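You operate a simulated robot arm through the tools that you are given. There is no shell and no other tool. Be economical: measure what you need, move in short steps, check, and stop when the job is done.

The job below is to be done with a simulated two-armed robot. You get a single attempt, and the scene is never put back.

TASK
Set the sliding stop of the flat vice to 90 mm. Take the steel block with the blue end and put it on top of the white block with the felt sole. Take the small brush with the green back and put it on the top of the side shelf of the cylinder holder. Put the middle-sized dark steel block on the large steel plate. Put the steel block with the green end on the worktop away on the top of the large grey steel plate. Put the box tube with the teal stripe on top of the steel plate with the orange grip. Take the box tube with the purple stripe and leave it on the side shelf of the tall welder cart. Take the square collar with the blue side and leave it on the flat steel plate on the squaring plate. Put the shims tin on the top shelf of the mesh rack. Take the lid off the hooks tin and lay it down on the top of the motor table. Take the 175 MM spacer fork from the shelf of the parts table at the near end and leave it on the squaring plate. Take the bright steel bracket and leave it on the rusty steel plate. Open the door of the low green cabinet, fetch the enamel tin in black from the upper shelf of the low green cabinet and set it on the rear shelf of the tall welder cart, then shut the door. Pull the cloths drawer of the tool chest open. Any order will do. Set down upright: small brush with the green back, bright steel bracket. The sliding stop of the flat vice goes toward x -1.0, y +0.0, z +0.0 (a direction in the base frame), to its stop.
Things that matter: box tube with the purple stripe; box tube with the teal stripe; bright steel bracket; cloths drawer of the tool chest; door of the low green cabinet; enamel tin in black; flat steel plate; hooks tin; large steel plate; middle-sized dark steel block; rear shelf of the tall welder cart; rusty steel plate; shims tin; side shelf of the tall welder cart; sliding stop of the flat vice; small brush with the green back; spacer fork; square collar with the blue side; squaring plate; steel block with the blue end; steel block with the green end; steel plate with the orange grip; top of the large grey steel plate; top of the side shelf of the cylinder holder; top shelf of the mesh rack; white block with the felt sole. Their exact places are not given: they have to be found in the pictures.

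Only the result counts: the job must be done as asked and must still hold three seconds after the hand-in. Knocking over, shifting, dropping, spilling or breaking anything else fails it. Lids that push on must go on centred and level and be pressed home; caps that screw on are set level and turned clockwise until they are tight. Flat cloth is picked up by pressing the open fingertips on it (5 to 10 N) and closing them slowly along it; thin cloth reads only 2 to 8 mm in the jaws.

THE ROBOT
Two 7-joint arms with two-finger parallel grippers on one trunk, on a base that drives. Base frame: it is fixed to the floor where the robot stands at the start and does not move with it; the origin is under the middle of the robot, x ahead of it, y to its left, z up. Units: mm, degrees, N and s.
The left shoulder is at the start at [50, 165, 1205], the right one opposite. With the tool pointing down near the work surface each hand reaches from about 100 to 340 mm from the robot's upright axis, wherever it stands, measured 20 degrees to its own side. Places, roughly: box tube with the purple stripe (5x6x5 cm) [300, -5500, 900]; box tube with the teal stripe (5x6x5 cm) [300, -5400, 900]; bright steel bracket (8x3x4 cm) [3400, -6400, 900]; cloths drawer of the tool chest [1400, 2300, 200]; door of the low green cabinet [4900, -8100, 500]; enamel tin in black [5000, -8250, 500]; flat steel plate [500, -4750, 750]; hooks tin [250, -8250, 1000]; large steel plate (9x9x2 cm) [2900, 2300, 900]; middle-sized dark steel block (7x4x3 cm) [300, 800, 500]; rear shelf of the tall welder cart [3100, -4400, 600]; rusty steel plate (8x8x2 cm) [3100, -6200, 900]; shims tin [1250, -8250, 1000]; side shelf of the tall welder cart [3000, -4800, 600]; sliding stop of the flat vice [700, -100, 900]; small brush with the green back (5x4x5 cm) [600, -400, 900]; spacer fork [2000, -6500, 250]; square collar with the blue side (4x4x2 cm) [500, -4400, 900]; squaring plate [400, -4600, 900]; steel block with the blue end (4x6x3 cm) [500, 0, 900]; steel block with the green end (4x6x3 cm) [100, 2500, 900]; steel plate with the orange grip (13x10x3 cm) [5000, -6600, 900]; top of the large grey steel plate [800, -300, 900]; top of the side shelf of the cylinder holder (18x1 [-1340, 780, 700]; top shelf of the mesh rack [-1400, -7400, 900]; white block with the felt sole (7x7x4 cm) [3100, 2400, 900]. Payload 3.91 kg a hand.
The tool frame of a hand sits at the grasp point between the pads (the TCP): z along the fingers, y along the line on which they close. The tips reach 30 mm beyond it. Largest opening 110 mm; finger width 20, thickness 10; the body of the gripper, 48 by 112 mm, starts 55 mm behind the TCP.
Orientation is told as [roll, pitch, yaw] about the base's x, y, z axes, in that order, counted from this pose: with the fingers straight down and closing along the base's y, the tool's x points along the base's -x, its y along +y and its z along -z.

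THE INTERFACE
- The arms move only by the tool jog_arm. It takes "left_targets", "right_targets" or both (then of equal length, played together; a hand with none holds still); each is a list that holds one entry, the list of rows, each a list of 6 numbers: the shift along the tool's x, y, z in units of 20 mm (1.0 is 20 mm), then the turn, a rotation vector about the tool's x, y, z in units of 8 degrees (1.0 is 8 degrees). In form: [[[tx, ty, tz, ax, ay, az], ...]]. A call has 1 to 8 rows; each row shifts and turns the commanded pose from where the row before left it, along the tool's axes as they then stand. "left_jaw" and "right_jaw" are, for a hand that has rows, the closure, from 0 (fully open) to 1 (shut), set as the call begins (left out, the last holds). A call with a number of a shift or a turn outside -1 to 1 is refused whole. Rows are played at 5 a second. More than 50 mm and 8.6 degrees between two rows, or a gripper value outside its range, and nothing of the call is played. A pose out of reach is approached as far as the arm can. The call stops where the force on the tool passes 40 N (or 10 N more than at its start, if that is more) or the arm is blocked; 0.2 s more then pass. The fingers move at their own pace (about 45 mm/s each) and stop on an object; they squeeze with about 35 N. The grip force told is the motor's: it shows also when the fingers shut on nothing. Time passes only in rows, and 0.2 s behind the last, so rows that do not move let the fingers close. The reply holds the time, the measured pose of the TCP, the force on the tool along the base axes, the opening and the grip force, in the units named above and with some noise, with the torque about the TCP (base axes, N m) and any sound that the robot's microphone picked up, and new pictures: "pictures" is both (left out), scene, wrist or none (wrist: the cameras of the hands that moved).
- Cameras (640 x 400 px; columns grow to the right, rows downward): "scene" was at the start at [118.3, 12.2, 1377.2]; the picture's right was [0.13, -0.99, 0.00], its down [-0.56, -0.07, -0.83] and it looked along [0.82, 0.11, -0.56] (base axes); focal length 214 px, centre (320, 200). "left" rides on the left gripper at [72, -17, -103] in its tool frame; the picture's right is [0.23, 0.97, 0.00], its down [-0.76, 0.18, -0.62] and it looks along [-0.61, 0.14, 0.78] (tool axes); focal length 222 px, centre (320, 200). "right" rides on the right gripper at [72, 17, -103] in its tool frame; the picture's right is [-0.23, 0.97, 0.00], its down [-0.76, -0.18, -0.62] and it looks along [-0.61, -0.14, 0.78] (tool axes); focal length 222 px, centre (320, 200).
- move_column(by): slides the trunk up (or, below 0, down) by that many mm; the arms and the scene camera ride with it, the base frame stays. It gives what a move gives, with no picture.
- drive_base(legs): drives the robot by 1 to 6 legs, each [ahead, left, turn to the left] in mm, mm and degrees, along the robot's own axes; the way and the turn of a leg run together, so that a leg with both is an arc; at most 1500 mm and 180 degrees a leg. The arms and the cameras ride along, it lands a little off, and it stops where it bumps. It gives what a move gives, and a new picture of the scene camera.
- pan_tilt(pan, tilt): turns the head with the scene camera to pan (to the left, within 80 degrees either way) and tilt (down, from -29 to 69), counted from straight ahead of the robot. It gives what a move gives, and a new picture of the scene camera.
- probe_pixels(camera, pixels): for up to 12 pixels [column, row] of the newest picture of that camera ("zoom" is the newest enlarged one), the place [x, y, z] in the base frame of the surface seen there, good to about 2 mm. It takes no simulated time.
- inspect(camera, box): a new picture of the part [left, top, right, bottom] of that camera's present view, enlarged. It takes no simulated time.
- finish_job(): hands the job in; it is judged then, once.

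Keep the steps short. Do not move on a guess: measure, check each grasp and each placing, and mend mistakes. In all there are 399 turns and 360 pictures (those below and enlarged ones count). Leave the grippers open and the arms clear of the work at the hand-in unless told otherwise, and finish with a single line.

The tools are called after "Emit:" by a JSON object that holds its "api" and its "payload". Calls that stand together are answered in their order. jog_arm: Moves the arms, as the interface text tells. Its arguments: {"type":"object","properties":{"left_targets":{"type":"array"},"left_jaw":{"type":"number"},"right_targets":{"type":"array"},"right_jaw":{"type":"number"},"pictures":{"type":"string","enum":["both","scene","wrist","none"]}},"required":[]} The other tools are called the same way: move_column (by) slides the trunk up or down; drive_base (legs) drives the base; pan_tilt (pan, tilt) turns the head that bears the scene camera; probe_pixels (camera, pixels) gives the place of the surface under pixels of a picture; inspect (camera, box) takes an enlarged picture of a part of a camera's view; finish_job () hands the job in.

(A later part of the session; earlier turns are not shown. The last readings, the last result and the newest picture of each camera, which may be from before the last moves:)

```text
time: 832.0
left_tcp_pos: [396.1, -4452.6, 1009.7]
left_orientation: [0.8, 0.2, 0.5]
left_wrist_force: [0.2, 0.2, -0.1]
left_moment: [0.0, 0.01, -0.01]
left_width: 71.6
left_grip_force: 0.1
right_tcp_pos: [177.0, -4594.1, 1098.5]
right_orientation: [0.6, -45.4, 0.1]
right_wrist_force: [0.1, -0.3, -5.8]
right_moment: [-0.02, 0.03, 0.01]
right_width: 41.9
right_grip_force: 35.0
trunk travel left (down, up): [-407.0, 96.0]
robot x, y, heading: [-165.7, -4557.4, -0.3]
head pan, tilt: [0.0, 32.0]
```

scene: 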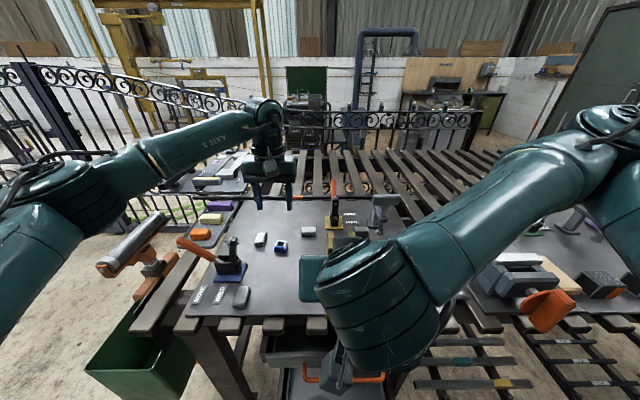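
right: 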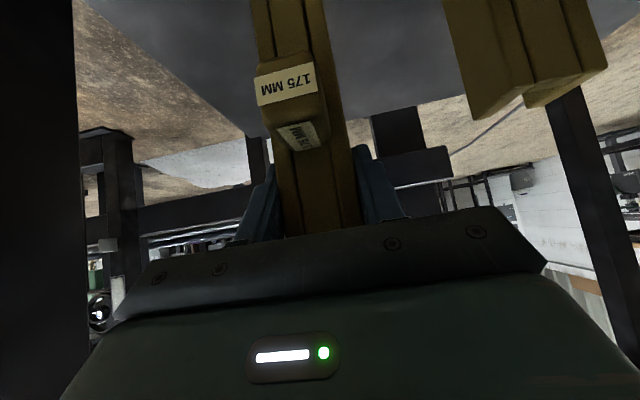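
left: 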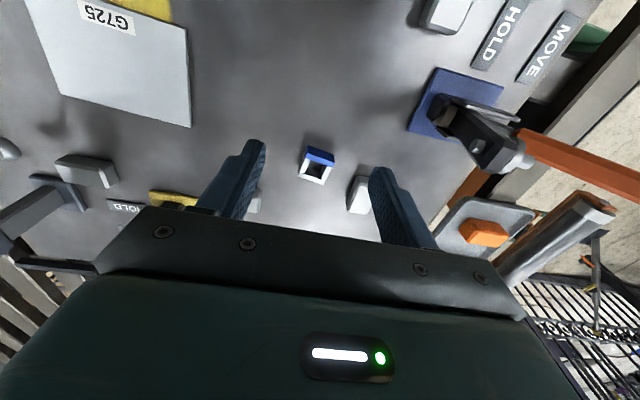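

Emit:
{"api": "probe_pixels", "payload": {"camera": "left", "pixels": [[302, 175], [325, 182], [310, 148], [333, 155], [318, 165], [307, 155], [330, 165], [255, 200], [360, 190], [130, 70]]}}

Emit:
{"api": "inspect", "payload": {"camera": "left", "box": [280, 130, 380, 220]}}

```text
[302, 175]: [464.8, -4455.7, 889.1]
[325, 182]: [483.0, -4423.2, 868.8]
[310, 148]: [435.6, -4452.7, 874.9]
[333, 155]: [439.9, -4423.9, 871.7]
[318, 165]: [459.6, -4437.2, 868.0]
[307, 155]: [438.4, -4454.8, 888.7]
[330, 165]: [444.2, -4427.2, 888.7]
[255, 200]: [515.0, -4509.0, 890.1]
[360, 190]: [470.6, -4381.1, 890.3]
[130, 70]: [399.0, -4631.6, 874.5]
```

```text
4.44 times, centred on (330, 175) of left
```

zoom: 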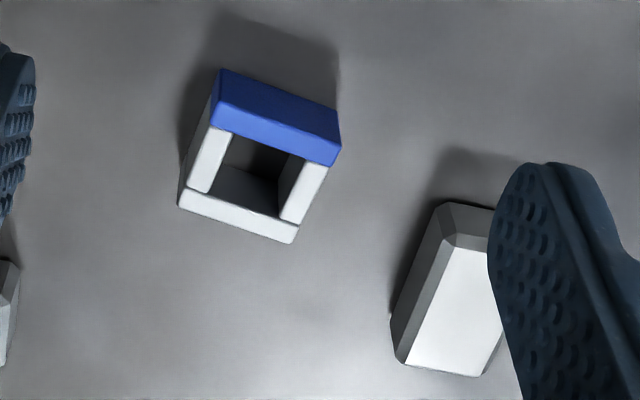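

The collar is centred (455, −4440), turned about 9°, with a white block 16 mm to its left further back. I turn the hand, narrow the jaws to 54 mm, and come down slightly toward its near half.

Emit:
{"api": "jog_arm", "payload": {"left_targets": [[[-0.9, 0.2, 0, 0, 0, 0.9], [-0.9, 0.25, 0, 0, 0, 0], [-0.9, 0.3, 1, 0, 0, 0], [0, 0, 1, 0, 0, 0], [0, 0, 1, 0, 0, 0], [0, 0, 1, 0, 0, 0]]], "left_jaw": 0.5, "pictures": "wrist"}}

Emit:
{"api": "probe_pixels", "payload": {"camera": "left", "pixels": [[300, 130], [340, 130], [300, 160], [340, 160], [320, 190], [320, 145]]}}

```text
time: 833.5
left_tcp_pos: [449.8, -4441.9, 930.6]
left_orientation: [0.7, 0.3, -6.8]
left_wrist_force: [-0.2, -0.6, -0.1]
left_moment: [0.0, 0.01, 0.0]
left_width: 55.2
left_grip_force: 0.1
right_tcp_pos: [177.5, -4595.1, 1098.7]
right_orientation: [0.6, -45.2, 0.0]
right_wrist_force: [0.3, 0.4, -5.0]
right_moment: [0.03, 0.03, 0.01]
right_width: 41.7
right_grip_force: 34.8
trunk travel left (down, up): [-407.0, 96.0]
robot x, y, heading: [-164.1, -4557.1, -0.3]
head pan, tilt: [0.0, 32.0]
```

left: 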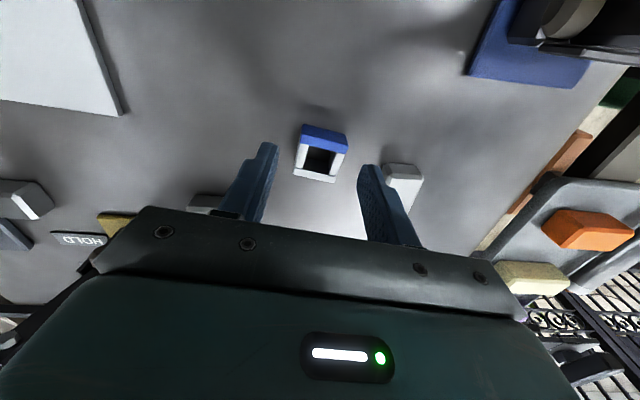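

```text
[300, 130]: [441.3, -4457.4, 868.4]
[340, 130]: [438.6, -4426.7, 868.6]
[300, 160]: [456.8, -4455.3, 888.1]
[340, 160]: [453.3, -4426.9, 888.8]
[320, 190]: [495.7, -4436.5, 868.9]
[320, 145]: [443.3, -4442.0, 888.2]
```

Emit:
{"api": "jog_arm", "payload": {"left_targets": [[[0, 0, 1, 0, 0, 0], [0, 0, 0.45, 0, 0, 0]]], "pictures": "none"}}

Emit:
{"api": "jog_arm", "payload": {"left_targets": [[[0, 0, 0, 0, 0, 0], [0, 0, 0, 0, 0, 0], [0, 0, 0, 0, 0, 0], [0, 0, -0.5, 0, 0, 0], [0, 0, -1, 0, 0, 0], [0, 0, -1, 0, 0, 0], [0, 0, -1, 0, 0, 0]]], "left_jaw": 1, "pictures": "wrist"}}

```text
time: 834.0
left_tcp_pos: [448.6, -4443.1, 901.6]
left_orientation: [0.9, 0.2, -6.8]
left_wrist_force: [0.5, 0.1, -0.4]
left_moment: [0.01, -0.01, -0.01]
left_width: 54.8
left_grip_force: 0.1
right_tcp_pos: [176.8, -4594.8, 1099.0]
right_orientation: [0.7, -45.2, 0.1]
right_wrist_force: [-0.3, -0.6, -5.9]
right_moment: [0.0, 0.02, -0.01]
right_width: 42.1
right_grip_force: 34.5
trunk travel left (down, up): [-407.0, 96.0]
robot x, y, heading: [-159.3, -4560.2, -0.4]
head pan, tilt: [0.0, 32.0]
```

```text
time: 835.6
left_tcp_pos: [449.9, -4442.7, 973.1]
left_orientation: [0.8, 0.3, -6.8]
left_wrist_force: [0.4, 0.1, -1.2]
left_moment: [0.01, 0.01, 0.05]
left_width: 33.5
left_grip_force: 34.9
right_tcp_pos: [177.9, -4594.8, 1099.6]
right_orientation: [0.7, -45.3, 0.1]
right_wrist_force: [-0.3, -0.2, -5.8]
right_moment: [0.01, 0.0, 0.01]
right_width: 42.0
right_grip_force: 35.5
trunk travel left (down, up): [-407.0, 96.0]
robot x, y, heading: [-159.7, -4557.4, -0.4]
head pan, tilt: [0.0, 32.0]
```

left: 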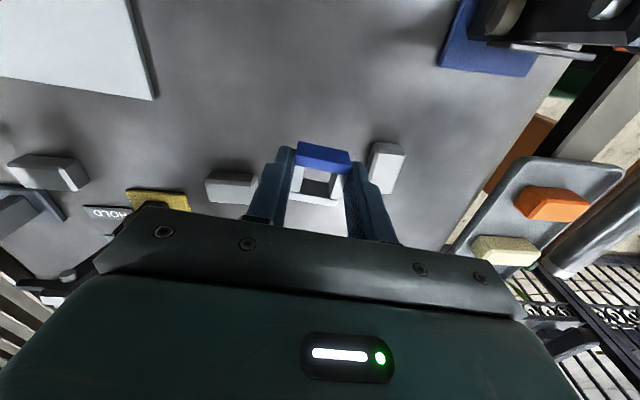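

Collar held. I drive it over the flat plate and lower.

Emit:
{"api": "drive_base", "payload": {"legs": [[-58, -200, 0]]}}

Emit:
{"api": "jog_arm", "payload": {"left_targets": [[[0, 0, 1, 0, 0, 0], [0, 0, 1, 0, 0, 0], [0, 0, 0.9, 0, 0, 0]]], "pictures": "wrist"}}

```text
time: 838.0
left_tcp_pos: [389.7, -4640.4, 972.0]
left_orientation: [0.7, 0.3, -6.8]
left_wrist_force: [-0.6, -0.6, -1.5]
left_moment: [0.05, 0.0, -0.01]
left_width: 33.3
left_grip_force: 34.7
right_tcp_pos: [117.1, -4793.6, 1099.6]
right_orientation: [0.7, -45.3, 0.1]
right_wrist_force: [0.2, 0.1, -5.9]
right_moment: [-0.01, 0.04, -0.02]
right_width: 41.9
right_grip_force: 35.5
trunk travel left (down, up): [-407.0, 96.0]
robot x, y, heading: [-219.2, -4761.2, -0.3]
head pan, tilt: [0.0, 32.0]
```

scene: 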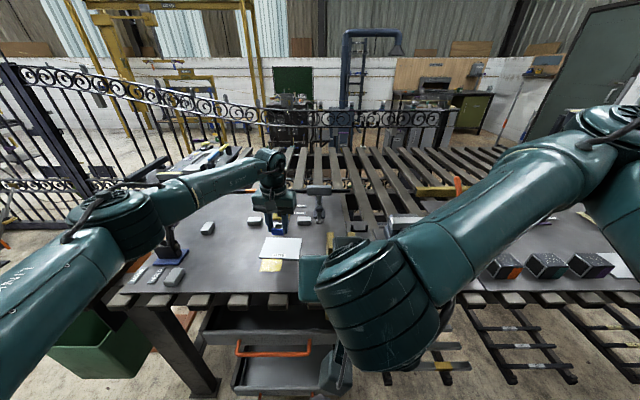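

```text
time: 838.8
left_tcp_pos: [391.1, -4639.1, 913.6]
left_orientation: [0.8, 0.4, -6.7]
left_wrist_force: [0.1, 0.2, -1.0]
left_moment: [0.02, 0.0, -0.02]
left_width: 33.5
left_grip_force: 35.3
right_tcp_pos: [116.7, -4792.7, 1098.1]
right_orientation: [0.6, -45.3, 0.3]
right_wrist_force: [0.0, -0.2, -5.9]
right_moment: [-0.02, 0.01, 0.02]
right_width: 42.0
right_grip_force: 35.0
trunk travel left (down, up): [-407.0, 96.0]
robot x, y, heading: [-221.6, -4762.0, -0.3]
head pan, tilt: [0.0, 32.0]
```

left: 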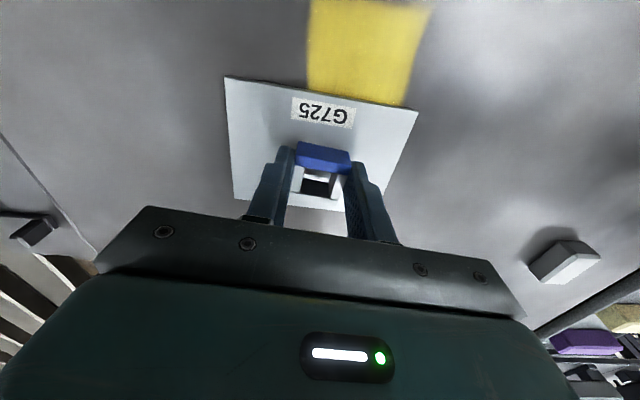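

Emit:
{"api": "jog_arm", "payload": {"left_targets": [[[0, 0, 0.2, 0, 0, 0], [0, 0, 0.08, 0, 0, 0], [0, 0, 0.06, 0, 0, 0]]], "pictures": "none"}}

```text
time: 839.6
left_tcp_pos: [391.0, -4639.8, 908.7]
left_orientation: [0.8, 0.3, -6.7]
left_wrist_force: [0.0, -0.3, -0.2]
left_moment: [0.03, 0.0, -0.02]
left_width: 33.4
left_grip_force: 34.8
right_tcp_pos: [117.5, -4793.2, 1099.1]
right_orientation: [0.7, -45.3, 0.1]
right_wrist_force: [0.5, -0.6, -6.5]
right_moment: [0.02, 0.02, 0.01]
right_width: 42.0
right_grip_force: 34.1
trunk travel left (down, up): [-407.0, 96.0]
robot x, y, heading: [-221.8, -4757.3, -0.5]
head pan, tilt: [0.0, 32.0]
```

Emit:
{"api": "jog_arm", "payload": {"left_targets": [[[0, 0, 0.06, 0, 0, 0], [0, 0, 0, 0, 0, 0]]], "pictures": "none"}}

Emit:
{"api": "jog_arm", "payload": {"left_targets": [[[0, 0, 0, 0, 0, 0], [0, 0, 0, 0, 0, 0], [0, 0, -0.4, 0, 0, 0], [0, 0, -1, 0, 0, 0], [0, 0, -1, 0, 0, 0], [0, 0, -1, 0, 0, 0], [0, 0, -1, 0, 0, 0], [0, 0, -1, 0, 0, 0]]], "left_jaw": 0.5, "pictures": "wrist"}}

```text
time: 840.2
left_tcp_pos: [390.3, -4638.9, 908.5]
left_orientation: [0.7, 0.1, -6.6]
left_wrist_force: [2.5, -1.4, 4.4]
left_moment: [-0.1, 0.0, 0.03]
left_width: 33.2
left_grip_force: 35.1
right_tcp_pos: [116.9, -4792.8, 1099.7]
right_orientation: [0.7, -45.3, 0.1]
right_wrist_force: [0.4, 0.7, -6.2]
right_moment: [0.0, 0.03, 0.03]
right_width: 42.0
right_grip_force: 35.0
trunk travel left (down, up): [-407.0, 96.0]
robot x, y, heading: [-221.6, -4759.9, -0.4]
head pan, tilt: [0.0, 32.0]
```

```text
time: 842.0
left_tcp_pos: [387.7, -4641.0, 1014.1]
left_orientation: [0.9, 0.3, -6.7]
left_wrist_force: [0.0, -0.2, 0.6]
left_moment: [0.0, 0.01, -0.02]
left_width: 55.2
left_grip_force: 0.0
right_tcp_pos: [117.5, -4793.2, 1098.8]
right_orientation: [0.7, -45.3, 0.0]
right_wrist_force: [-0.7, 0.3, -5.1]
right_moment: [0.0, 0.04, -0.01]
right_width: 41.9
right_grip_force: 34.5
trunk travel left (down, up): [-407.0, 96.0]
robot x, y, heading: [-220.5, -4763.0, -0.3]
head pan, tilt: [0.0, 32.0]
```

left: 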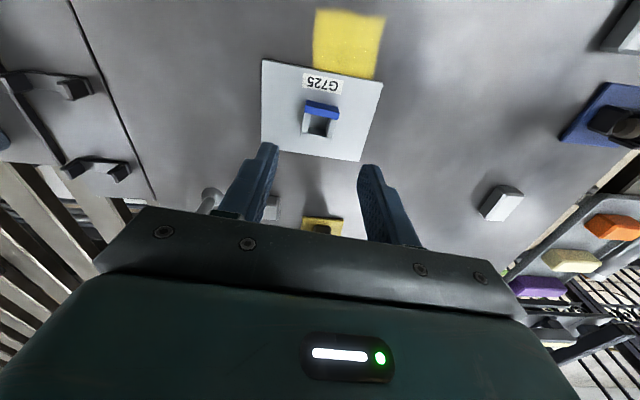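

The collar lies on the flat plate. Now the fork: I tuck the left hand up, extend the right, and move to put the fork at a free spot near (310, −4520).

Emit:
{"api": "jog_arm", "payload": {"left_targets": [[[0, 0, -1, 0, 0, -0.85], [1, 0, -1, 0, 0, 0], [1, 0, -1, 0, 0, 0], [1, 0, -1, 0, 0, 0], [1, 0, -0.5, 0, 0, 0], [1, 0, 0, 0, 0, 0], [1, 0, 0, 0, 0, 0], [1, 0, 0, 0, 0, 0]]], "right_targets": [[[-0.7, 0, 0.7, 0, 0, 0], [-0.7, 0, 0.7, 0, 0, 0], [-0.7, 0, 0.7, 0, 0, 0], [-0.7, 0, 0.7, 0, 0, 0], [-0.7, 0, 0.7, 0, 0, 0], [-0.7, 0, 0.7, 0, 0, 0], [-0.7, 0, 0.7, 0, 0, 0], [0, 0, 0, 0, 0, 0]]], "pictures": "none"}}

Emit:
{"api": "drive_base", "payload": {"legs": [[55, 270, 0]]}}

Emit:
{"api": "inspect", "payload": {"camera": "right", "box": [0, 0, 640, 400]}}

```text
time: 843.8
left_tcp_pos: [249.7, -4641.4, 1105.9]
left_orientation: [0.8, 0.2, 0.2]
left_wrist_force: [-0.9, -0.9, 0.7]
left_moment: [0.02, -0.03, -0.01]
left_width: 54.9
left_grip_force: 0.1
right_tcp_pos: [255.7, -4790.3, 1100.8]
right_orientation: [0.6, -45.3, 0.1]
right_wrist_force: [-0.2, 0.8, -5.7]
right_moment: [0.01, 0.04, 0.0]
right_width: 41.8
right_grip_force: 34.6
trunk travel left (down, up): [-407.0, 96.0]
robot x, y, heading: [-223.1, -4759.3, -0.4]
head pan, tilt: [0.0, 32.0]
```

```text
time: 846.8
left_tcp_pos: [307.1, -4373.6, 1105.3]
left_orientation: [0.8, 0.3, -0.1]
left_wrist_force: [0.5, 0.5, -0.3]
left_moment: [-0.03, -0.01, 0.0]
left_width: 55.0
left_grip_force: 0.0
right_tcp_pos: [312.8, -4522.6, 1100.0]
right_orientation: [0.6, -45.3, 0.0]
right_wrist_force: [0.2, 0.2, -5.4]
right_moment: [-0.02, -0.01, -0.04]
right_width: 42.0
right_grip_force: 34.5
trunk travel left (down, up): [-407.0, 96.0]
robot x, y, heading: [-165.5, -4490.8, -0.6]
head pan, tilt: [0.0, 32.0]
```

scene: 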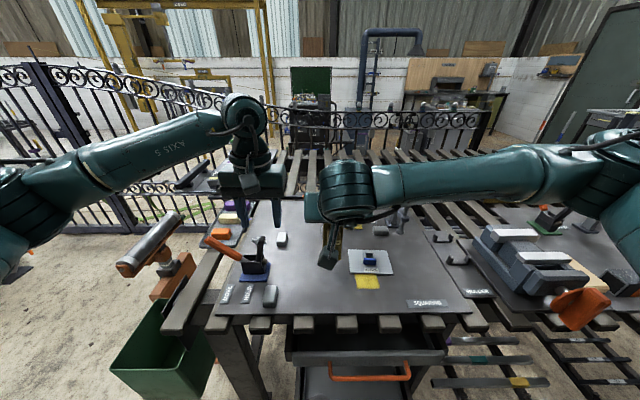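

```text
1.00 times, centred on (320, 200) of right (not enlarged: the box is as wide or as high as the picture)
```

zoom: 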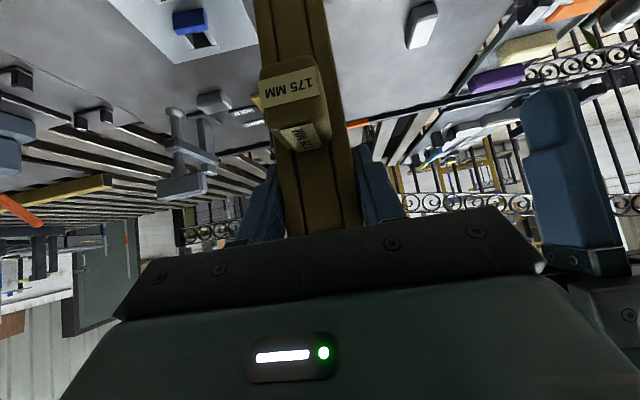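

Free spot below. I lower the fork straight down to near contact.

Emit:
{"api": "jog_arm", "payload": {"right_targets": [[[0.707, 0, 0.707, 0, -0.07, 0], [0.707, 0, 0.707, 0, 0, 0], [0.707, 0, 0.707, 0, 0, 0], [0.707, 0, 0.707, 0, 0, 0], [0.707, 0, 0.707, 0, 0, 0], [0.18, 0, 0.18, 0, 0, 0]]], "pictures": "wrist"}}

Emit:
{"api": "jog_arm", "payload": {"right_targets": [[[0.14, 0, 0.14, 0, 0, 0], [0.05, 0, 0.05, 0, 0, 0], [0.035, 0, 0.035, 0, 0, 0]]], "pictures": "none"}}

```text
time: 848.2
left_tcp_pos: [308.1, -4373.8, 1105.3]
left_orientation: [0.8, 0.2, -0.1]
left_wrist_force: [0.4, 0.2, 0.4]
left_moment: [0.02, 0.0, -0.02]
left_width: 54.9
left_grip_force: 0.0
right_tcp_pos: [314.6, -4524.3, 995.1]
right_orientation: [0.7, -45.8, -0.1]
right_wrist_force: [-0.4, 0.2, -6.5]
right_moment: [0.01, -0.01, -0.01]
right_width: 41.7
right_grip_force: 34.7
trunk travel left (down, up): [-407.0, 96.0]
robot x, y, heading: [-162.8, -4491.6, -0.2]
head pan, tilt: [0.0, 32.0]
```

right: 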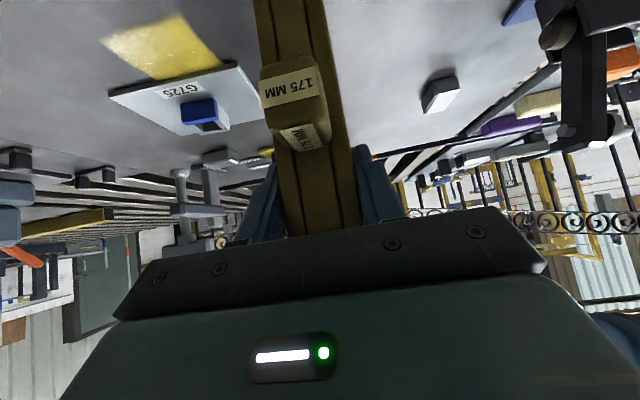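

```text
time: 849.0
left_tcp_pos: [307.4, -4374.4, 1106.9]
left_orientation: [0.9, 0.3, -0.2]
left_wrist_force: [0.2, -0.8, 0.2]
left_moment: [-0.01, -0.01, 0.01]
left_width: 54.9
left_grip_force: 0.0
right_tcp_pos: [313.3, -4522.1, 990.8]
right_orientation: [0.6, -46.1, 0.0]
right_wrist_force: [-2.2, -3.2, 4.7]
right_moment: [-0.55, 0.37, -0.01]
right_width: 41.7
right_grip_force: 34.9
trunk travel left (down, up): [-407.0, 96.0]
robot x, y, heading: [-163.2, -4491.7, -0.7]
head pan, tilt: [0.0, 32.0]
```

Contact. I open and withdraw along the tool axis.

Emit:
{"api": "jog_arm", "payload": {"right_targets": [[[0.02, 0, 0.02, 0, 0, 0], [0, 0, 0, 0, 0, 0], [0, 0, 0, 0, 0, 0], [0, 0, -0.5, 0, 0, 0], [0, 0, -1, 0, 0, 0], [0, 0, -1, 0, 0, 0], [0, 0, -1, 0, 0, 0], [0, 0, -1, 0, 0, 0]]], "right_jaw": 0.4, "pictures": "both"}}

```text
time: 850.8
left_tcp_pos: [306.7, -4373.6, 1105.8]
left_orientation: [0.9, 0.2, -0.1]
left_wrist_force: [0.9, 0.2, -0.1]
left_moment: [-0.04, -0.01, -0.01]
left_width: 55.0
left_grip_force: 0.1
right_tcp_pos: [248.9, -4523.2, 1050.5]
right_orientation: [0.8, -45.9, -0.1]
right_wrist_force: [-0.2, 1.0, 0.0]
right_moment: [0.01, 0.02, 0.01]
right_width: 65.9
right_grip_force: 0.2
trunk travel left (down, up): [-407.0, 96.0]
robot x, y, heading: [-166.1, -4494.0, -0.6]
head pan, tilt: [0.0, 32.0]
```

scene: 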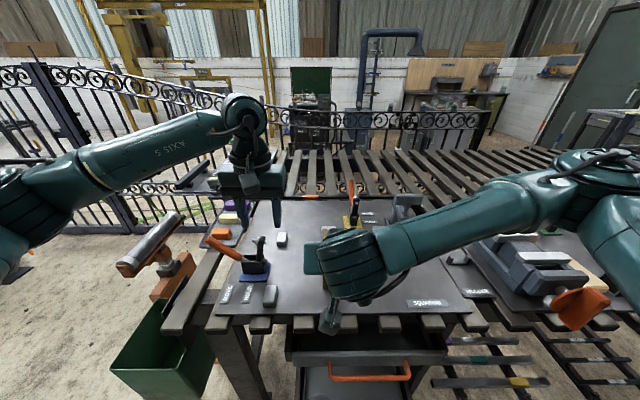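
right: 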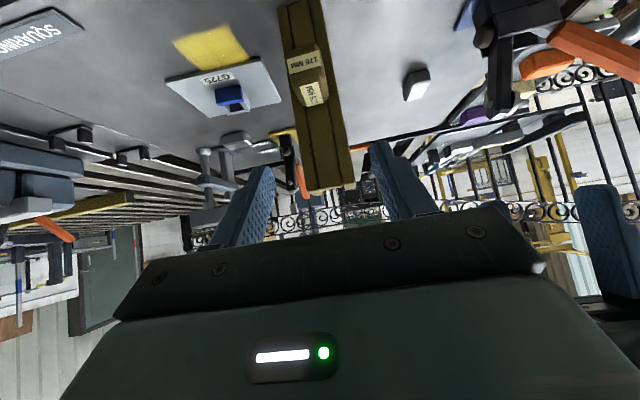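

The fork stands on the squaring plate. I straighten the right hand, back off and go to the box tubes.

Emit:
{"api": "jog_arm", "payload": {"right_targets": [[[0, 0, -1, 0, 0, 0], [0, 0, -1, 0, 0, 0], [0, 0, 0, 0, 0.95, 0], [0, 0, 0, 0, 0.95, 0], [0, 0, 0, 0, 0.95, 0], [0, 0, 0, 0, 0.95, 0], [0, 0, 0, 0, 0.95, 0], [0, 0, 0, 0, 0.95, 0]]], "right_jaw": 0.25, "pictures": "none"}}

Emit:
{"api": "drive_base", "payload": {"legs": [[-130, 0, 0.5], [0, -890, 0]]}}

Emit:
{"api": "pan_tilt", "payload": {"pan": -5, "tilt": 42}}

```text
time: 852.6
left_tcp_pos: [307.3, -4373.2, 1105.1]
left_orientation: [0.7, 0.2, -0.1]
left_wrist_force: [-0.4, 0.0, -0.4]
left_moment: [0.01, 0.02, -0.02]
left_width: 55.0
left_grip_force: 0.1
right_tcp_pos: [220.6, -4523.9, 1079.4]
right_orientation: [0.5, -0.1, 0.4]
right_wrist_force: [0.1, 0.4, -0.3]
right_moment: [0.01, -0.02, -0.05]
right_width: 82.5
right_grip_force: 0.2
trunk travel left (down, up): [-407.0, 96.0]
robot x, y, heading: [-167.5, -4489.2, -0.4]
head pan, tilt: [0.0, 32.0]
```

```text
time: 861.7
left_tcp_pos: [182.1, -5260.2, 1105.8]
left_orientation: [0.8, 0.2, 1.5]
left_wrist_force: [-0.8, 0.2, -0.2]
left_moment: [0.02, -0.04, -0.02]
left_width: 54.8
left_grip_force: 0.2
right_tcp_pos: [100.0, -5412.9, 1079.9]
right_orientation: [0.4, -0.2, 1.9]
right_wrist_force: [0.3, 0.7, 0.2]
right_moment: [0.01, -0.01, 0.0]
right_width: 82.7
right_grip_force: 0.1
trunk travel left (down, up): [-407.0, 96.0]
robot x, y, heading: [-286.4, -5389.8, 1.2]
head pan, tilt: [0.0, 32.0]
```

scene: 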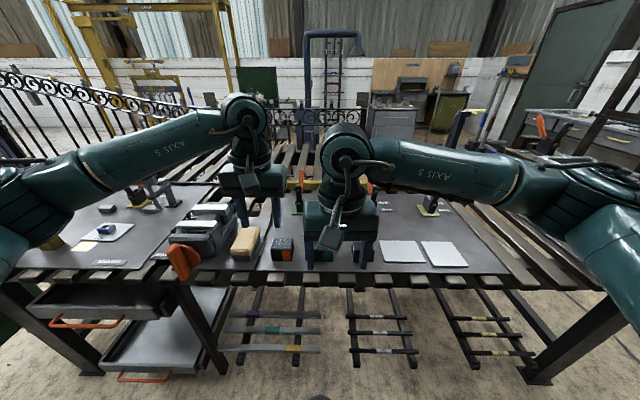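

```text
time: 862.5
left_tcp_pos: [182.2, -5259.9, 1105.6]
left_orientation: [0.8, 0.2, 1.4]
left_wrist_force: [-0.1, 0.5, -0.8]
left_moment: [0.01, -0.01, 0.0]
left_width: 54.9
left_grip_force: 0.1
right_tcp_pos: [99.4, -5411.5, 1079.6]
right_orientation: [0.4, -0.4, 1.9]
right_wrist_force: [0.1, 0.3, -0.4]
right_moment: [0.03, -0.05, 0.02]
right_width: 82.4
right_grip_force: 0.0
trunk travel left (down, up): [-407.0, 96.0]
robot x, y, heading: [-288.4, -5389.5, 1.1]
head pan, tilt: [-5.0, 42.0]
```

scene: 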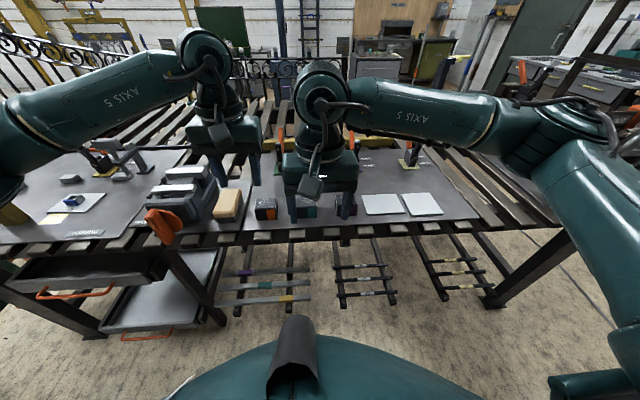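

Emit:
{"api": "inspect", "payload": {"camera": "right", "box": [160, 40, 480, 240]}}

```text
2.00 times, centred on (320, 140) of right
```

zoom: 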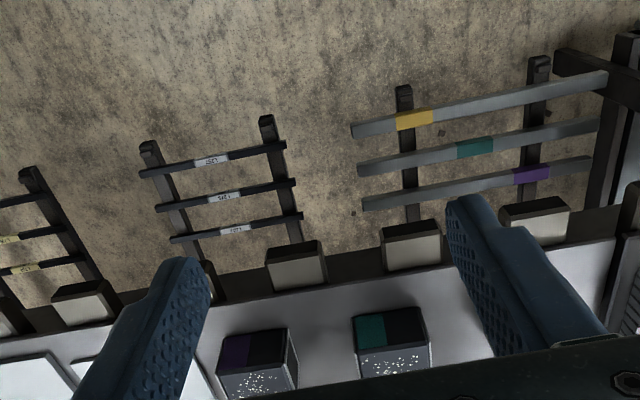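

Emit:
{"api": "probe_pixels", "payload": {"camera": "zoom", "pixels": [[235, 345], [270, 340], [225, 368], [290, 358], [260, 385], [360, 322], [415, 318], [358, 350], [425, 345], [395, 365], [365, 372], [430, 368]]}}

```text
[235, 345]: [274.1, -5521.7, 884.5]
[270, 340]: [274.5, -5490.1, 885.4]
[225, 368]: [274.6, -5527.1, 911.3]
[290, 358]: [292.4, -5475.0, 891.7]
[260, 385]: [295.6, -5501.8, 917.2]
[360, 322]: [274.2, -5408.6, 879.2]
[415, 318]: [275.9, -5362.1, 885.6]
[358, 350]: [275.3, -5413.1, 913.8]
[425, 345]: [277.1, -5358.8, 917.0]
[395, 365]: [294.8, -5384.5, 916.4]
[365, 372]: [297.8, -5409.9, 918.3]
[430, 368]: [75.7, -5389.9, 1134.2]
```

Teal tube: centre (302, −5385), 56 mm wide; purple: centre (302, −5500); tops z 917. I take the purple one with the right hand first.

Emit:
{"api": "drive_base", "payload": {"legs": [[190, -88, -1.1]]}}

Emit:
{"api": "jog_arm", "payload": {"right_targets": [[[0, 0, 1, 0, 0, 0], [0, 0, 1, 0, 0, 0], [0, 0, 1, 0, 0, 0], [0, 0, 1, 0, 0, 0], [0, 0, 1, 0, 0, 0]]], "right_jaw": 0.22, "pictures": "wrist"}}

Emit:
{"api": "probe_pixels", "payload": {"camera": "right", "pixels": [[290, 150], [350, 150], [290, 180], [350, 180], [320, 165], [320, 130], [300, 200], [340, 200]]}}

```text
time: 864.1
left_tcp_pos: [373.9, -5353.7, 1106.4]
left_orientation: [0.8, 0.3, 0.6]
left_wrist_force: [0.0, -0.1, 0.2]
left_moment: [-0.01, 0.02, 0.03]
left_width: 54.9
left_grip_force: 0.0
right_tcp_pos: [290.3, -5504.7, 1077.5]
right_orientation: [0.4, -0.2, 0.9]
right_wrist_force: [0.1, 0.5, -0.6]
right_moment: [0.01, 0.02, -0.01]
right_width: 82.4
right_grip_force: 0.2
trunk travel left (down, up): [-407.0, 96.0]
robot x, y, heading: [-96.7, -5479.4, 0.2]
head pan, tilt: [-5.0, 42.0]
```

scene: 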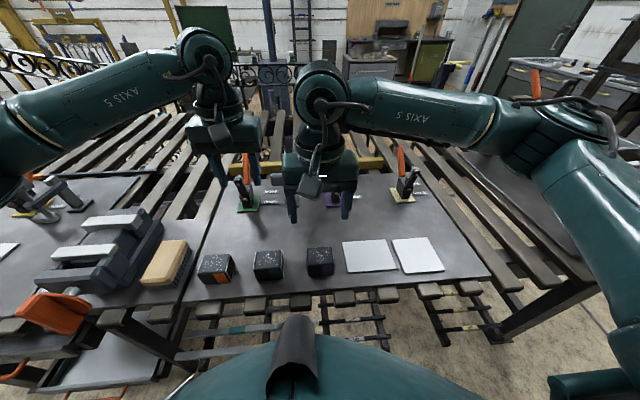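

```text
time: 865.3
left_tcp_pos: [373.3, -5352.7, 1105.1]
left_orientation: [0.9, 0.2, 0.5]
left_wrist_force: [0.0, 0.5, 0.5]
left_moment: [-0.02, 0.01, -0.02]
left_width: 54.8
left_grip_force: 0.0
right_tcp_pos: [291.0, -5503.2, 979.8]
right_orientation: [0.5, -0.3, 1.1]
right_wrist_force: [0.1, 0.2, -0.5]
right_moment: [0.01, 0.0, -0.01]
right_width: 85.7
right_grip_force: 0.0
trunk travel left (down, up): [-407.0, 96.0]
robot x, y, heading: [-95.2, -5476.8, -0.0]
head pan, tilt: [-5.0, 42.0]
```

right: 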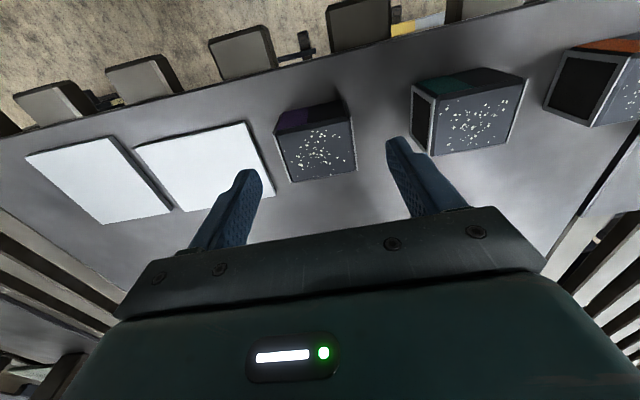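

```text
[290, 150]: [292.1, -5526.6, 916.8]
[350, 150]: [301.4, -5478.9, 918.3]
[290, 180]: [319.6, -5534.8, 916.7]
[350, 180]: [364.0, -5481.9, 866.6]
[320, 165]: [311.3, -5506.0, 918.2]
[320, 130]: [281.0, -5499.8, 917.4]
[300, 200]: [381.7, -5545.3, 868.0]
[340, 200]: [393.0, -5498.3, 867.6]
```

Aligned. I lower onto the purple tube, close, and lift.

Emit:
{"api": "jog_arm", "payload": {"right_targets": [[[-0.5, 0, 1, 0, 0, 0], [0, 0, 1, 0, 0, 0], [0, 0, 1, 0, 0, 0], [0, 0, 0.75, 0, 0, 0]]], "pictures": "none"}}

Emit:
{"api": "jog_arm", "payload": {"right_targets": [[[0, 0, 0, 0, 0, 0], [0, 0, 0, 0, 0, 0], [0, 0, 0, 0, 0, 0], [0, 0, -0.5, 0, 0, 0], [0, 0, -1, 0, 0, 0], [0, 0, -1, 0, 0, 0], [0, 0, -1, 0, 0, 0], [0, 0, -1, 0, 0, 0]]], "right_jaw": 1, "pictures": "none"}}

```text
time: 866.3
left_tcp_pos: [373.5, -5351.5, 1105.8]
left_orientation: [0.8, 0.2, 0.5]
left_wrist_force: [0.1, 0.2, 0.1]
left_moment: [0.01, 0.01, -0.02]
left_width: 54.7
left_grip_force: 0.0
right_tcp_pos: [299.2, -5503.8, 903.3]
right_orientation: [0.5, -0.3, 1.1]
right_wrist_force: [0.3, -0.1, -0.2]
right_moment: [0.02, -0.01, -0.01]
right_width: 86.0
right_grip_force: 0.1
trunk travel left (down, up): [-407.0, 96.0]
robot x, y, heading: [-97.7, -5473.3, 0.3]
head pan, tilt: [-5.0, 42.0]
```

```text
time: 868.1
left_tcp_pos: [374.3, -5353.1, 1106.2]
left_orientation: [0.8, 0.2, 0.5]
left_wrist_force: [-0.6, 0.2, 0.0]
left_moment: [0.01, 0.02, 0.01]
left_width: 55.2
left_grip_force: 0.1
right_tcp_pos: [299.2, -5504.7, 993.9]
right_orientation: [0.3, -0.2, 1.0]
right_wrist_force: [-0.2, -0.5, -2.1]
right_moment: [0.02, 0.0, -0.03]
right_width: 59.9
right_grip_force: 35.4
trunk travel left (down, up): [-407.0, 96.0]
robot x, y, heading: [-97.5, -5473.5, 0.3]
head pan, tilt: [-5.0, 42.0]
```

Purple is held. I shift so that the left hand is above the teal tube and lower it.

Emit:
{"api": "drive_base", "payload": {"legs": [[-73, -32, 0]]}}

Emit:
{"api": "jog_arm", "payload": {"left_targets": [[[0, 0, 1, 0, 0, 0], [0, 0, 1, 0, 0, 0], [0, 0, 1, 0, 0, 0], [0, 0, 1, 0, 0, 0], [0, 0, 1, 0, 0, 0], [0, 0, 1, 0, 0, 0], [0, 0, 1, 0, 0, 0]]], "right_targets": [[[0, 0, -1, 0, 0, 0], [0, 0, -1, 0, 0, 0], [0, 0, -1, 0, 0, 0], [0, 0, -1, 0, 0, 0], [0, 0, -1, 0, 0, 0], [0, 0, 0, 0, 0, 0], [0, 0, 0, 0, 0, 0]]], "left_jaw": 0.22, "pictures": "none"}}

Emit:
{"api": "inspect", "payload": {"camera": "left", "box": [200, 60, 440, 220]}}

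Emit:
{"api": "probe_pixels", "payload": {"camera": "zoom", "pixels": [[230, 180], [400, 200], [240, 260], [380, 280], [310, 220], [310, 150], [260, 180], [370, 200]]}}

```text
time: 869.1
left_tcp_pos: [302.1, -5384.2, 1106.4]
left_orientation: [0.9, 0.2, 0.5]
left_wrist_force: [0.0, 0.3, -0.2]
left_moment: [0.04, -0.02, 0.01]
left_width: 55.0
left_grip_force: 0.0
right_tcp_pos: [226.9, -5535.5, 994.9]
right_orientation: [0.6, -0.2, 1.1]
right_wrist_force: [-0.1, 0.0, -2.2]
right_moment: [0.04, -0.05, 0.02]
right_width: 59.6
right_grip_force: 34.8
trunk travel left (down, up): [-407.0, 96.0]
robot x, y, heading: [-160.9, -5509.3, 0.1]
head pan, tilt: [-5.0, 42.0]
```

scene: 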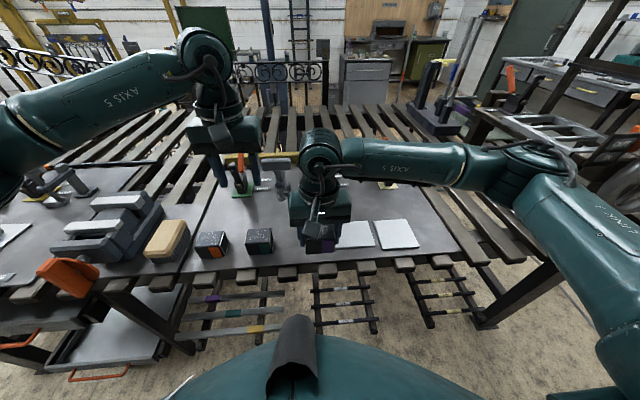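

```text
time: 870.7
left_tcp_pos: [303.4, -5382.8, 964.8]
left_orientation: [0.8, 0.2, 0.6]
left_wrist_force: [0.6, 0.1, 0.4]
left_moment: [0.01, 0.02, 0.01]
left_width: 85.6
left_grip_force: 0.1
right_tcp_pos: [229.2, -5535.9, 1093.9]
right_orientation: [0.5, -0.3, 1.1]
right_wrist_force: [-0.3, -0.2, -2.6]
right_moment: [0.0, 0.0, -0.02]
right_width: 59.6
right_grip_force: 34.3
trunk travel left (down, up): [-407.0, 96.0]
robot x, y, heading: [-168.7, -5509.9, -0.1]
head pan, tilt: [-5.0, 42.0]
```

```text
2.50 times, centred on (320, 140) of left
```

zoom: 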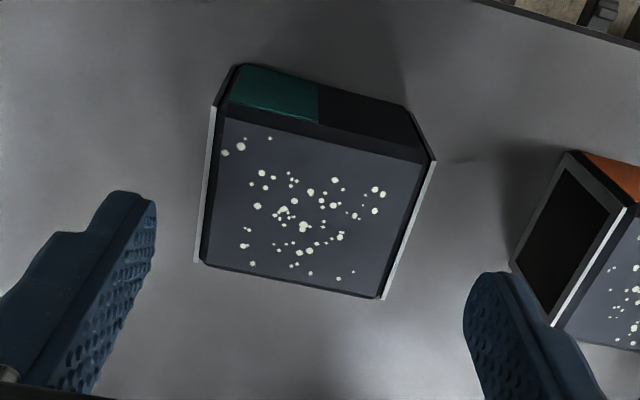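

```text
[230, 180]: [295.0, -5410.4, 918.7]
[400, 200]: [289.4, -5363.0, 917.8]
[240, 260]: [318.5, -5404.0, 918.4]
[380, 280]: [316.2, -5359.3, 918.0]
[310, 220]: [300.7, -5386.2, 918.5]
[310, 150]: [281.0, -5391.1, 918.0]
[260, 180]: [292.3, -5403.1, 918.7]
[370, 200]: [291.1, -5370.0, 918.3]
```

Centred. I narrow the jaws to 75 mm (the orange tube is close), lower, close and lift.

Emit:
{"api": "jog_arm", "payload": {"left_targets": [[[0, -0.1, 0, 0, 0, 0], [0, 0, 1, 0, 0, 0], [0, 0, 1, 0, 0, 0], [0, 0, 1, 0, 0, 0]]], "left_jaw": 0.32, "pictures": "none"}}

Emit:
{"api": "jog_arm", "payload": {"left_targets": [[[0, 0, 0, 0, 0, 0], [0, 0, 0, 0, 0, 0], [0, 0, 0, 0, 0, 0], [0, 0, -0.5, 0, 0, 0], [0, 0, -1, 0, 0, 0], [0, 0, -1, 0, 0, 0], [0, 0, -1, 0, 0, 0], [0, 0, -1, 0, 0, 0]]], "left_jaw": 1, "pictures": "wrist"}}

```text
time: 871.7
left_tcp_pos: [302.5, -5384.8, 905.8]
left_orientation: [0.9, 0.2, 0.6]
left_wrist_force: [0.7, 0.4, 0.0]
left_moment: [0.01, 0.02, 0.02]
left_width: 74.6
left_grip_force: 0.0
right_tcp_pos: [229.8, -5536.0, 1092.9]
right_orientation: [0.4, -0.3, 1.0]
right_wrist_force: [0.7, 1.1, -3.2]
right_moment: [-0.05, 0.01, 0.0]
right_width: 59.7
right_grip_force: 34.4
trunk travel left (down, up): [-407.0, 96.0]
robot x, y, heading: [-167.8, -5506.3, 0.3]
head pan, tilt: [-5.0, 42.0]
```

```text
time: 873.5
left_tcp_pos: [301.4, -5382.9, 997.9]
left_orientation: [0.8, 0.2, 0.7]
left_wrist_force: [0.3, 0.2, -2.1]
left_moment: [0.01, -0.03, -0.01]
left_width: 59.5
left_grip_force: 34.8
right_tcp_pos: [228.4, -5536.2, 1093.8]
right_orientation: [0.3, -0.4, 1.2]
right_wrist_force: [-0.9, 0.0, -2.0]
right_moment: [0.01, 0.01, -0.02]
right_width: 59.6
right_grip_force: 34.7
trunk travel left (down, up): [-407.0, 96.0]
robot x, y, heading: [-167.5, -5510.1, 0.2]
head pan, tilt: [-5.0, 42.0]
```

left: 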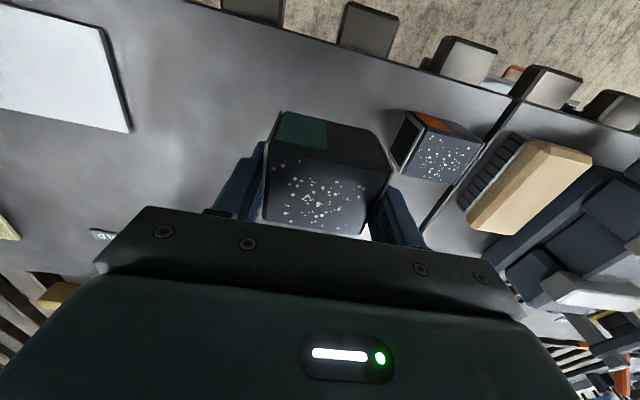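

Both tubes are held. I raise the left hand, then drive around the south end toward the welder cart's west side.

Emit:
{"api": "jog_arm", "payload": {"left_targets": [[[0, 0, -1, 0, 0, 0], [0, 0, -1, 0, 0, 0], [0, 0, -1, 0, 0, 0], [0, 0, -1, 0, 0, 0], [0, 0, -1, 0, 0, 0]]], "pictures": "none"}}

Emit:
{"api": "drive_base", "payload": {"legs": [[-300, 0, 0], [0, 0, -90], [1400, 0, 0], [300, 0, 0], [0, 0, 90]]}}

Emit:
{"api": "drive_base", "payload": {"legs": [[1450, 0, 0], [1350, 0, 0], [0, 1300, 0], [0, 900, 0]]}}

```text
time: 874.7
left_tcp_pos: [301.4, -5385.2, 1097.5]
left_orientation: [0.8, 0.2, 0.4]
left_wrist_force: [-0.2, 0.1, -2.6]
left_moment: [0.0, -0.03, 0.01]
left_width: 59.6
left_grip_force: 34.9
right_tcp_pos: [229.4, -5537.0, 1093.1]
right_orientation: [0.4, -0.3, 1.1]
right_wrist_force: [-0.2, -0.2, -2.7]
right_moment: [-0.01, -0.04, -0.03]
right_width: 59.6
right_grip_force: 35.0
trunk travel left (down, up): [-407.0, 96.0]
robot x, y, heading: [-171.1, -5507.8, -0.0]
head pan, tilt: [-5.0, 42.0]
```

```text
time: 892.5
left_tcp_pos: [36.3, -7095.7, 1095.6]
left_orientation: [0.8, 0.2, -1.0]
left_wrist_force: [0.7, -0.7, -2.6]
left_moment: [-0.02, 0.02, 0.0]
left_width: 59.8
left_grip_force: 35.2
right_tcp_pos: [-41.9, -7244.5, 1093.4]
right_orientation: [0.4, -0.2, -0.5]
right_wrist_force: [-0.6, 0.3, -2.1]
right_moment: [0.02, -0.04, 0.01]
right_width: 59.7
right_grip_force: 34.6
trunk travel left (down, up): [-407.0, 96.0]
robot x, y, heading: [-439.1, -7206.5, -1.3]
head pan, tilt: [-5.0, 42.0]
```

scene: 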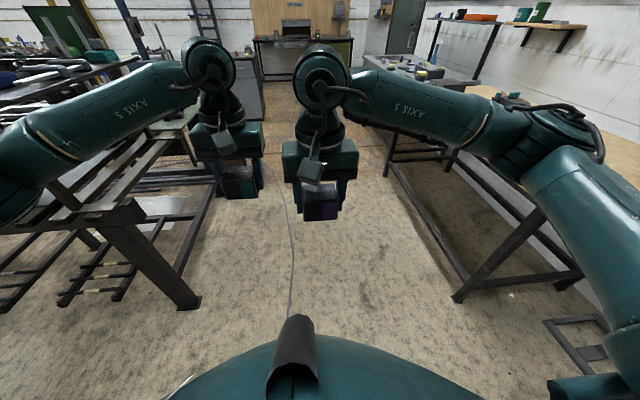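

```text
time: 924.7
left_tcp_pos: [2871.1, -5023.5, 1095.7]
left_orientation: [0.7, 0.2, -0.8]
left_wrist_force: [0.1, 0.1, -2.5]
left_moment: [-0.01, -0.02, 0.02]
left_width: 59.8
left_grip_force: 35.4
right_tcp_pos: [2795.1, -5171.5, 1092.5]
right_orientation: [0.4, -0.3, -0.4]
right_wrist_force: [0.3, -0.6, -2.6]
right_moment: [-0.02, 0.04, 0.0]
right_width: 59.6
right_grip_force: 34.7
trunk travel left (down, up): [-407.0, 96.0]
robot x, y, heading: [2397.4, -5134.1, -1.2]
head pan, tilt: [-5.0, 42.0]
```

scene: 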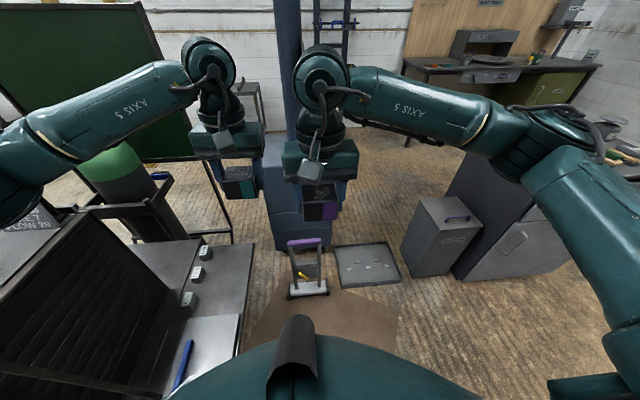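

I see the cart's shelf with small clips at (205, 260) and a lighter plate with a blue bar at (205, 345). I probe them.

Emit:
{"api": "probe_pixels", "payload": {"camera": "scene", "pixels": [[235, 260], [215, 290], [205, 255], [197, 275], [188, 300], [240, 310], [205, 345], [235, 330], [185, 365], [160, 270], [170, 330], [245, 250]]}}

Emit:
{"api": "inspect", "payload": {"camera": "scene", "box": [80, 210, 280, 400]}}

```text
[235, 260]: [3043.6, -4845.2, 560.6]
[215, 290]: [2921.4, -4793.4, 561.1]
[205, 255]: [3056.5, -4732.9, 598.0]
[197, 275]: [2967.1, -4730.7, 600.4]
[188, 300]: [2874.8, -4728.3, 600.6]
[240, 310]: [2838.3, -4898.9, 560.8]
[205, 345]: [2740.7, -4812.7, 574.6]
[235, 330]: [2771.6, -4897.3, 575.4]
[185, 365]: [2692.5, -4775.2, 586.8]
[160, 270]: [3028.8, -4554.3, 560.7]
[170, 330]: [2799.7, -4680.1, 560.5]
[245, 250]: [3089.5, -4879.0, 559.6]
```

```text
2.11 times, centred on (180, 305) of scene
```

zoom: 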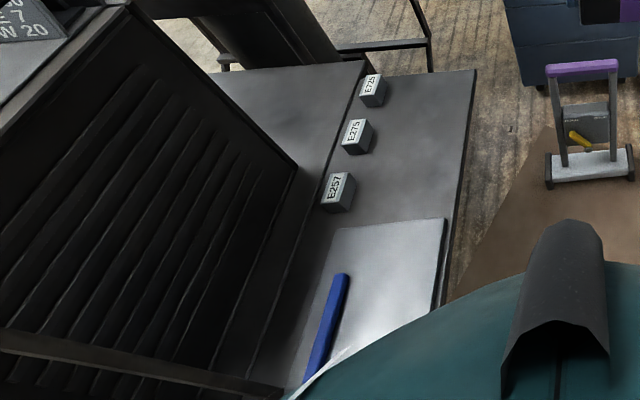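

The side shelf spans x≈2840–3090 free of the light plate, y −4760…−4900, z 561. I take a diagonal stance (heading 45°) at its south-west corner so both hands stay clear, then lower the trunk.

Emit:
{"api": "drive_base", "payload": {"legs": [[80, -98, 0], [0, 0, 46.2]]}}

Emit:
{"api": "move_column", "payload": {"by": -398}}

Emit:
{"api": "jog_arm", "payload": {"right_targets": [[[-1, 0, 0, 0, 0, 0], [-1, 0, 0, 0, 0, 0], [-1, 0, 0, 0, 0, 0], [-1, 0, 0, 0, 0, 0], [-1, 0, 0, 0, 0, 0], [-1, 0, 0, 0, 0, 0], [-1, 0, 0, 0, 0, 0], [-1, 0, 0, 0, 0, 0]]], "pictures": "wrist"}}

```text
time: 928.3
left_tcp_pos: [2732.7, -4820.8, 1095.5]
left_orientation: [0.8, 0.2, 44.5]
left_wrist_force: [-0.5, 0.4, -2.6]
left_moment: [0.0, 0.02, 0.01]
left_width: 59.9
left_grip_force: 34.8
right_tcp_pos: [2784.2, -4978.8, 1093.0]
right_orientation: [0.5, -0.3, 44.9]
right_wrist_force: [-0.8, -0.2, -2.8]
right_moment: [0.02, -0.03, -0.01]
right_width: 59.7
right_grip_force: 35.1
trunk travel left (down, up): [-407.0, 96.0]
robot x, y, heading: [2475.9, -5232.1, 43.8]
head pan, tilt: [-5.0, 42.0]
```

scene: 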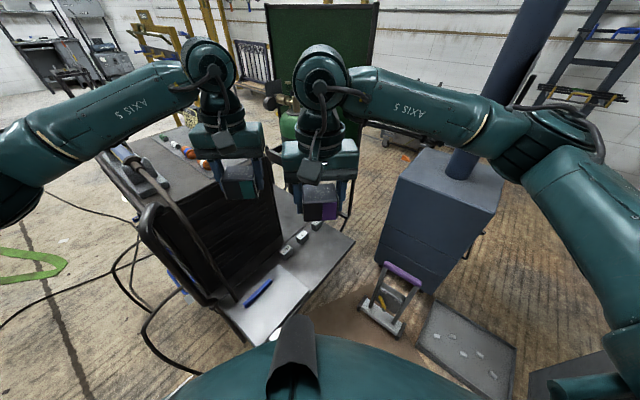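

```text
time: 932.2
left_tcp_pos: [2732.1, -4820.2, 697.0]
left_orientation: [0.7, 0.2, 44.5]
left_wrist_force: [0.3, 0.2, -2.3]
left_moment: [-0.02, 0.01, 0.03]
left_width: 59.5
left_grip_force: 35.0
right_tcp_pos: [2783.2, -4980.3, 694.9]
right_orientation: [0.3, -0.3, 44.9]
right_wrist_force: [-0.4, 0.8, -2.7]
right_moment: [0.02, -0.03, -0.03]
right_width: 59.9
right_grip_force: 35.3
trunk travel left (down, up): [-9.0, 494.0]
robot x, y, heading: [2473.6, -5230.9, 43.6]
head pan, tilt: [-5.0, 42.0]
```

```text
time: 934.0
left_tcp_pos: [2732.4, -4821.0, 697.4]
left_orientation: [0.8, 0.2, 44.4]
left_wrist_force: [-0.2, -0.7, -1.7]
left_moment: [0.0, 0.02, -0.02]
left_width: 59.7
left_grip_force: 34.9
right_tcp_pos: [2897.2, -4866.0, 696.5]
right_orientation: [0.4, -0.4, 44.9]
right_wrist_force: [0.6, -0.3, -2.5]
right_moment: [-0.02, 0.02, -0.01]
right_width: 59.7
right_grip_force: 34.7
trunk travel left (down, up): [-9.0, 494.0]
robot x, y, heading: [2479.4, -5234.4, 44.0]
head pan, tilt: [-5.0, 42.0]
```

right: 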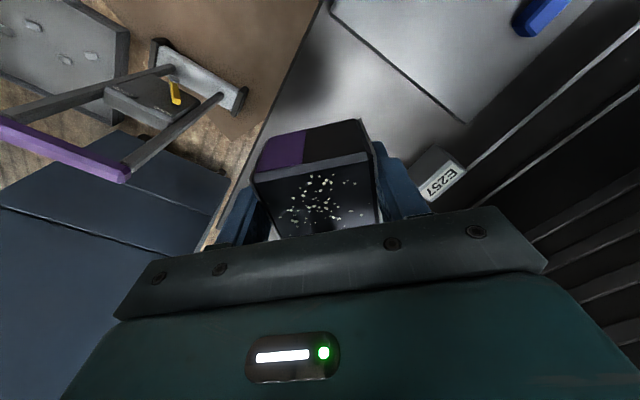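

I move 66 mm further over the shelf, then down.

Emit:
{"api": "jog_arm", "payload": {"right_targets": [[[-1, -0.2, 0, 0, 0, 0], [-1, -0.2, 0, 0, 0, 0], [-1, 0, 0, 0, 0, 0], [-0.3, 0, 1, 0, 0, 0], [0, 0, 1, 0, 0, 0], [0, 0, 1, 0, 0, 0], [0, 0, 1, 0, 0, 0], [0, 0, 0.5, 0, 0, 0]]], "pictures": "wrist"}}

Emit:
{"api": "jog_arm", "payload": {"right_targets": [[[0, 0, 0.3, 0, 0, 0], [0, 0, 0.1, 0, 0, 0]]], "pictures": "none"}}

```text
time: 935.8
left_tcp_pos: [2732.3, -4820.1, 698.5]
left_orientation: [0.8, 0.1, 44.4]
left_wrist_force: [0.1, 0.3, -2.5]
left_moment: [0.02, -0.01, 0.0]
left_width: 59.7
left_grip_force: 35.4
right_tcp_pos: [2950.0, -4825.4, 605.5]
right_orientation: [0.4, -0.2, 44.9]
right_wrist_force: [0.0, -0.2, -2.7]
right_moment: [0.01, 0.0, 0.01]
right_width: 59.5
right_grip_force: 34.7
trunk travel left (down, up): [-9.0, 494.0]
robot x, y, heading: [2477.6, -5230.0, 43.9]
head pan, tilt: [-5.0, 42.0]
```

right: 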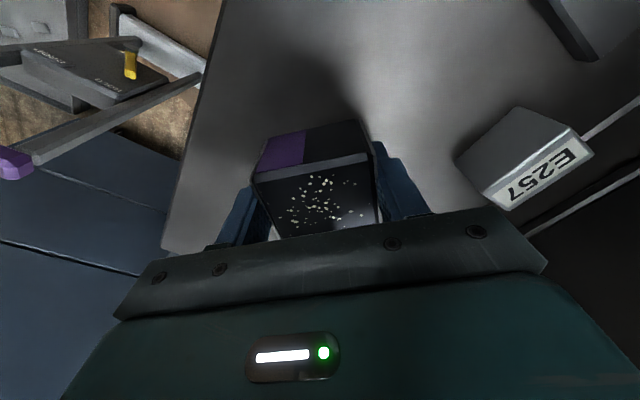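

```text
time: 936.4
left_tcp_pos: [2732.8, -4819.8, 696.5]
left_orientation: [0.9, 0.2, 44.3]
left_wrist_force: [0.3, 0.1, -2.9]
left_moment: [0.0, 0.01, 0.01]
left_width: 59.8
left_grip_force: 34.7
right_tcp_pos: [2947.8, -4825.9, 597.5]
right_orientation: [0.5, -0.4, 44.8]
right_wrist_force: [0.5, 0.4, -2.5]
right_moment: [-0.01, -0.03, -0.04]
right_width: 59.8
right_grip_force: 35.1
trunk travel left (down, up): [-9.0, 494.0]
robot x, y, heading: [2474.9, -5234.5, 44.0]
head pan, tilt: [-5.0, 42.0]
```

Emit:
{"api": "jog_arm", "payload": {"right_targets": [[[0, 0, 0.06, 0, 0, 0], [0, 0, 0.05, 0, 0, 0], [0, 0, 0, 0, 0, 0]]], "pictures": "none"}}

```text
time: 937.2
left_tcp_pos: [2731.2, -4820.6, 697.6]
left_orientation: [0.9, 0.1, 44.4]
left_wrist_force: [0.8, 0.3, -2.1]
left_moment: [0.02, 0.01, 0.01]
left_width: 59.8
left_grip_force: 35.0
right_tcp_pos: [2949.4, -4825.9, 596.3]
right_orientation: [0.3, -0.2, 44.8]
right_wrist_force: [0.3, 0.0, -2.2]
right_moment: [0.04, -0.01, -0.02]
right_width: 59.8
right_grip_force: 34.9
trunk travel left (down, up): [-9.0, 494.0]
robot x, y, heading: [2476.2, -5229.2, 44.2]
head pan, tilt: [-5.0, 42.0]
```

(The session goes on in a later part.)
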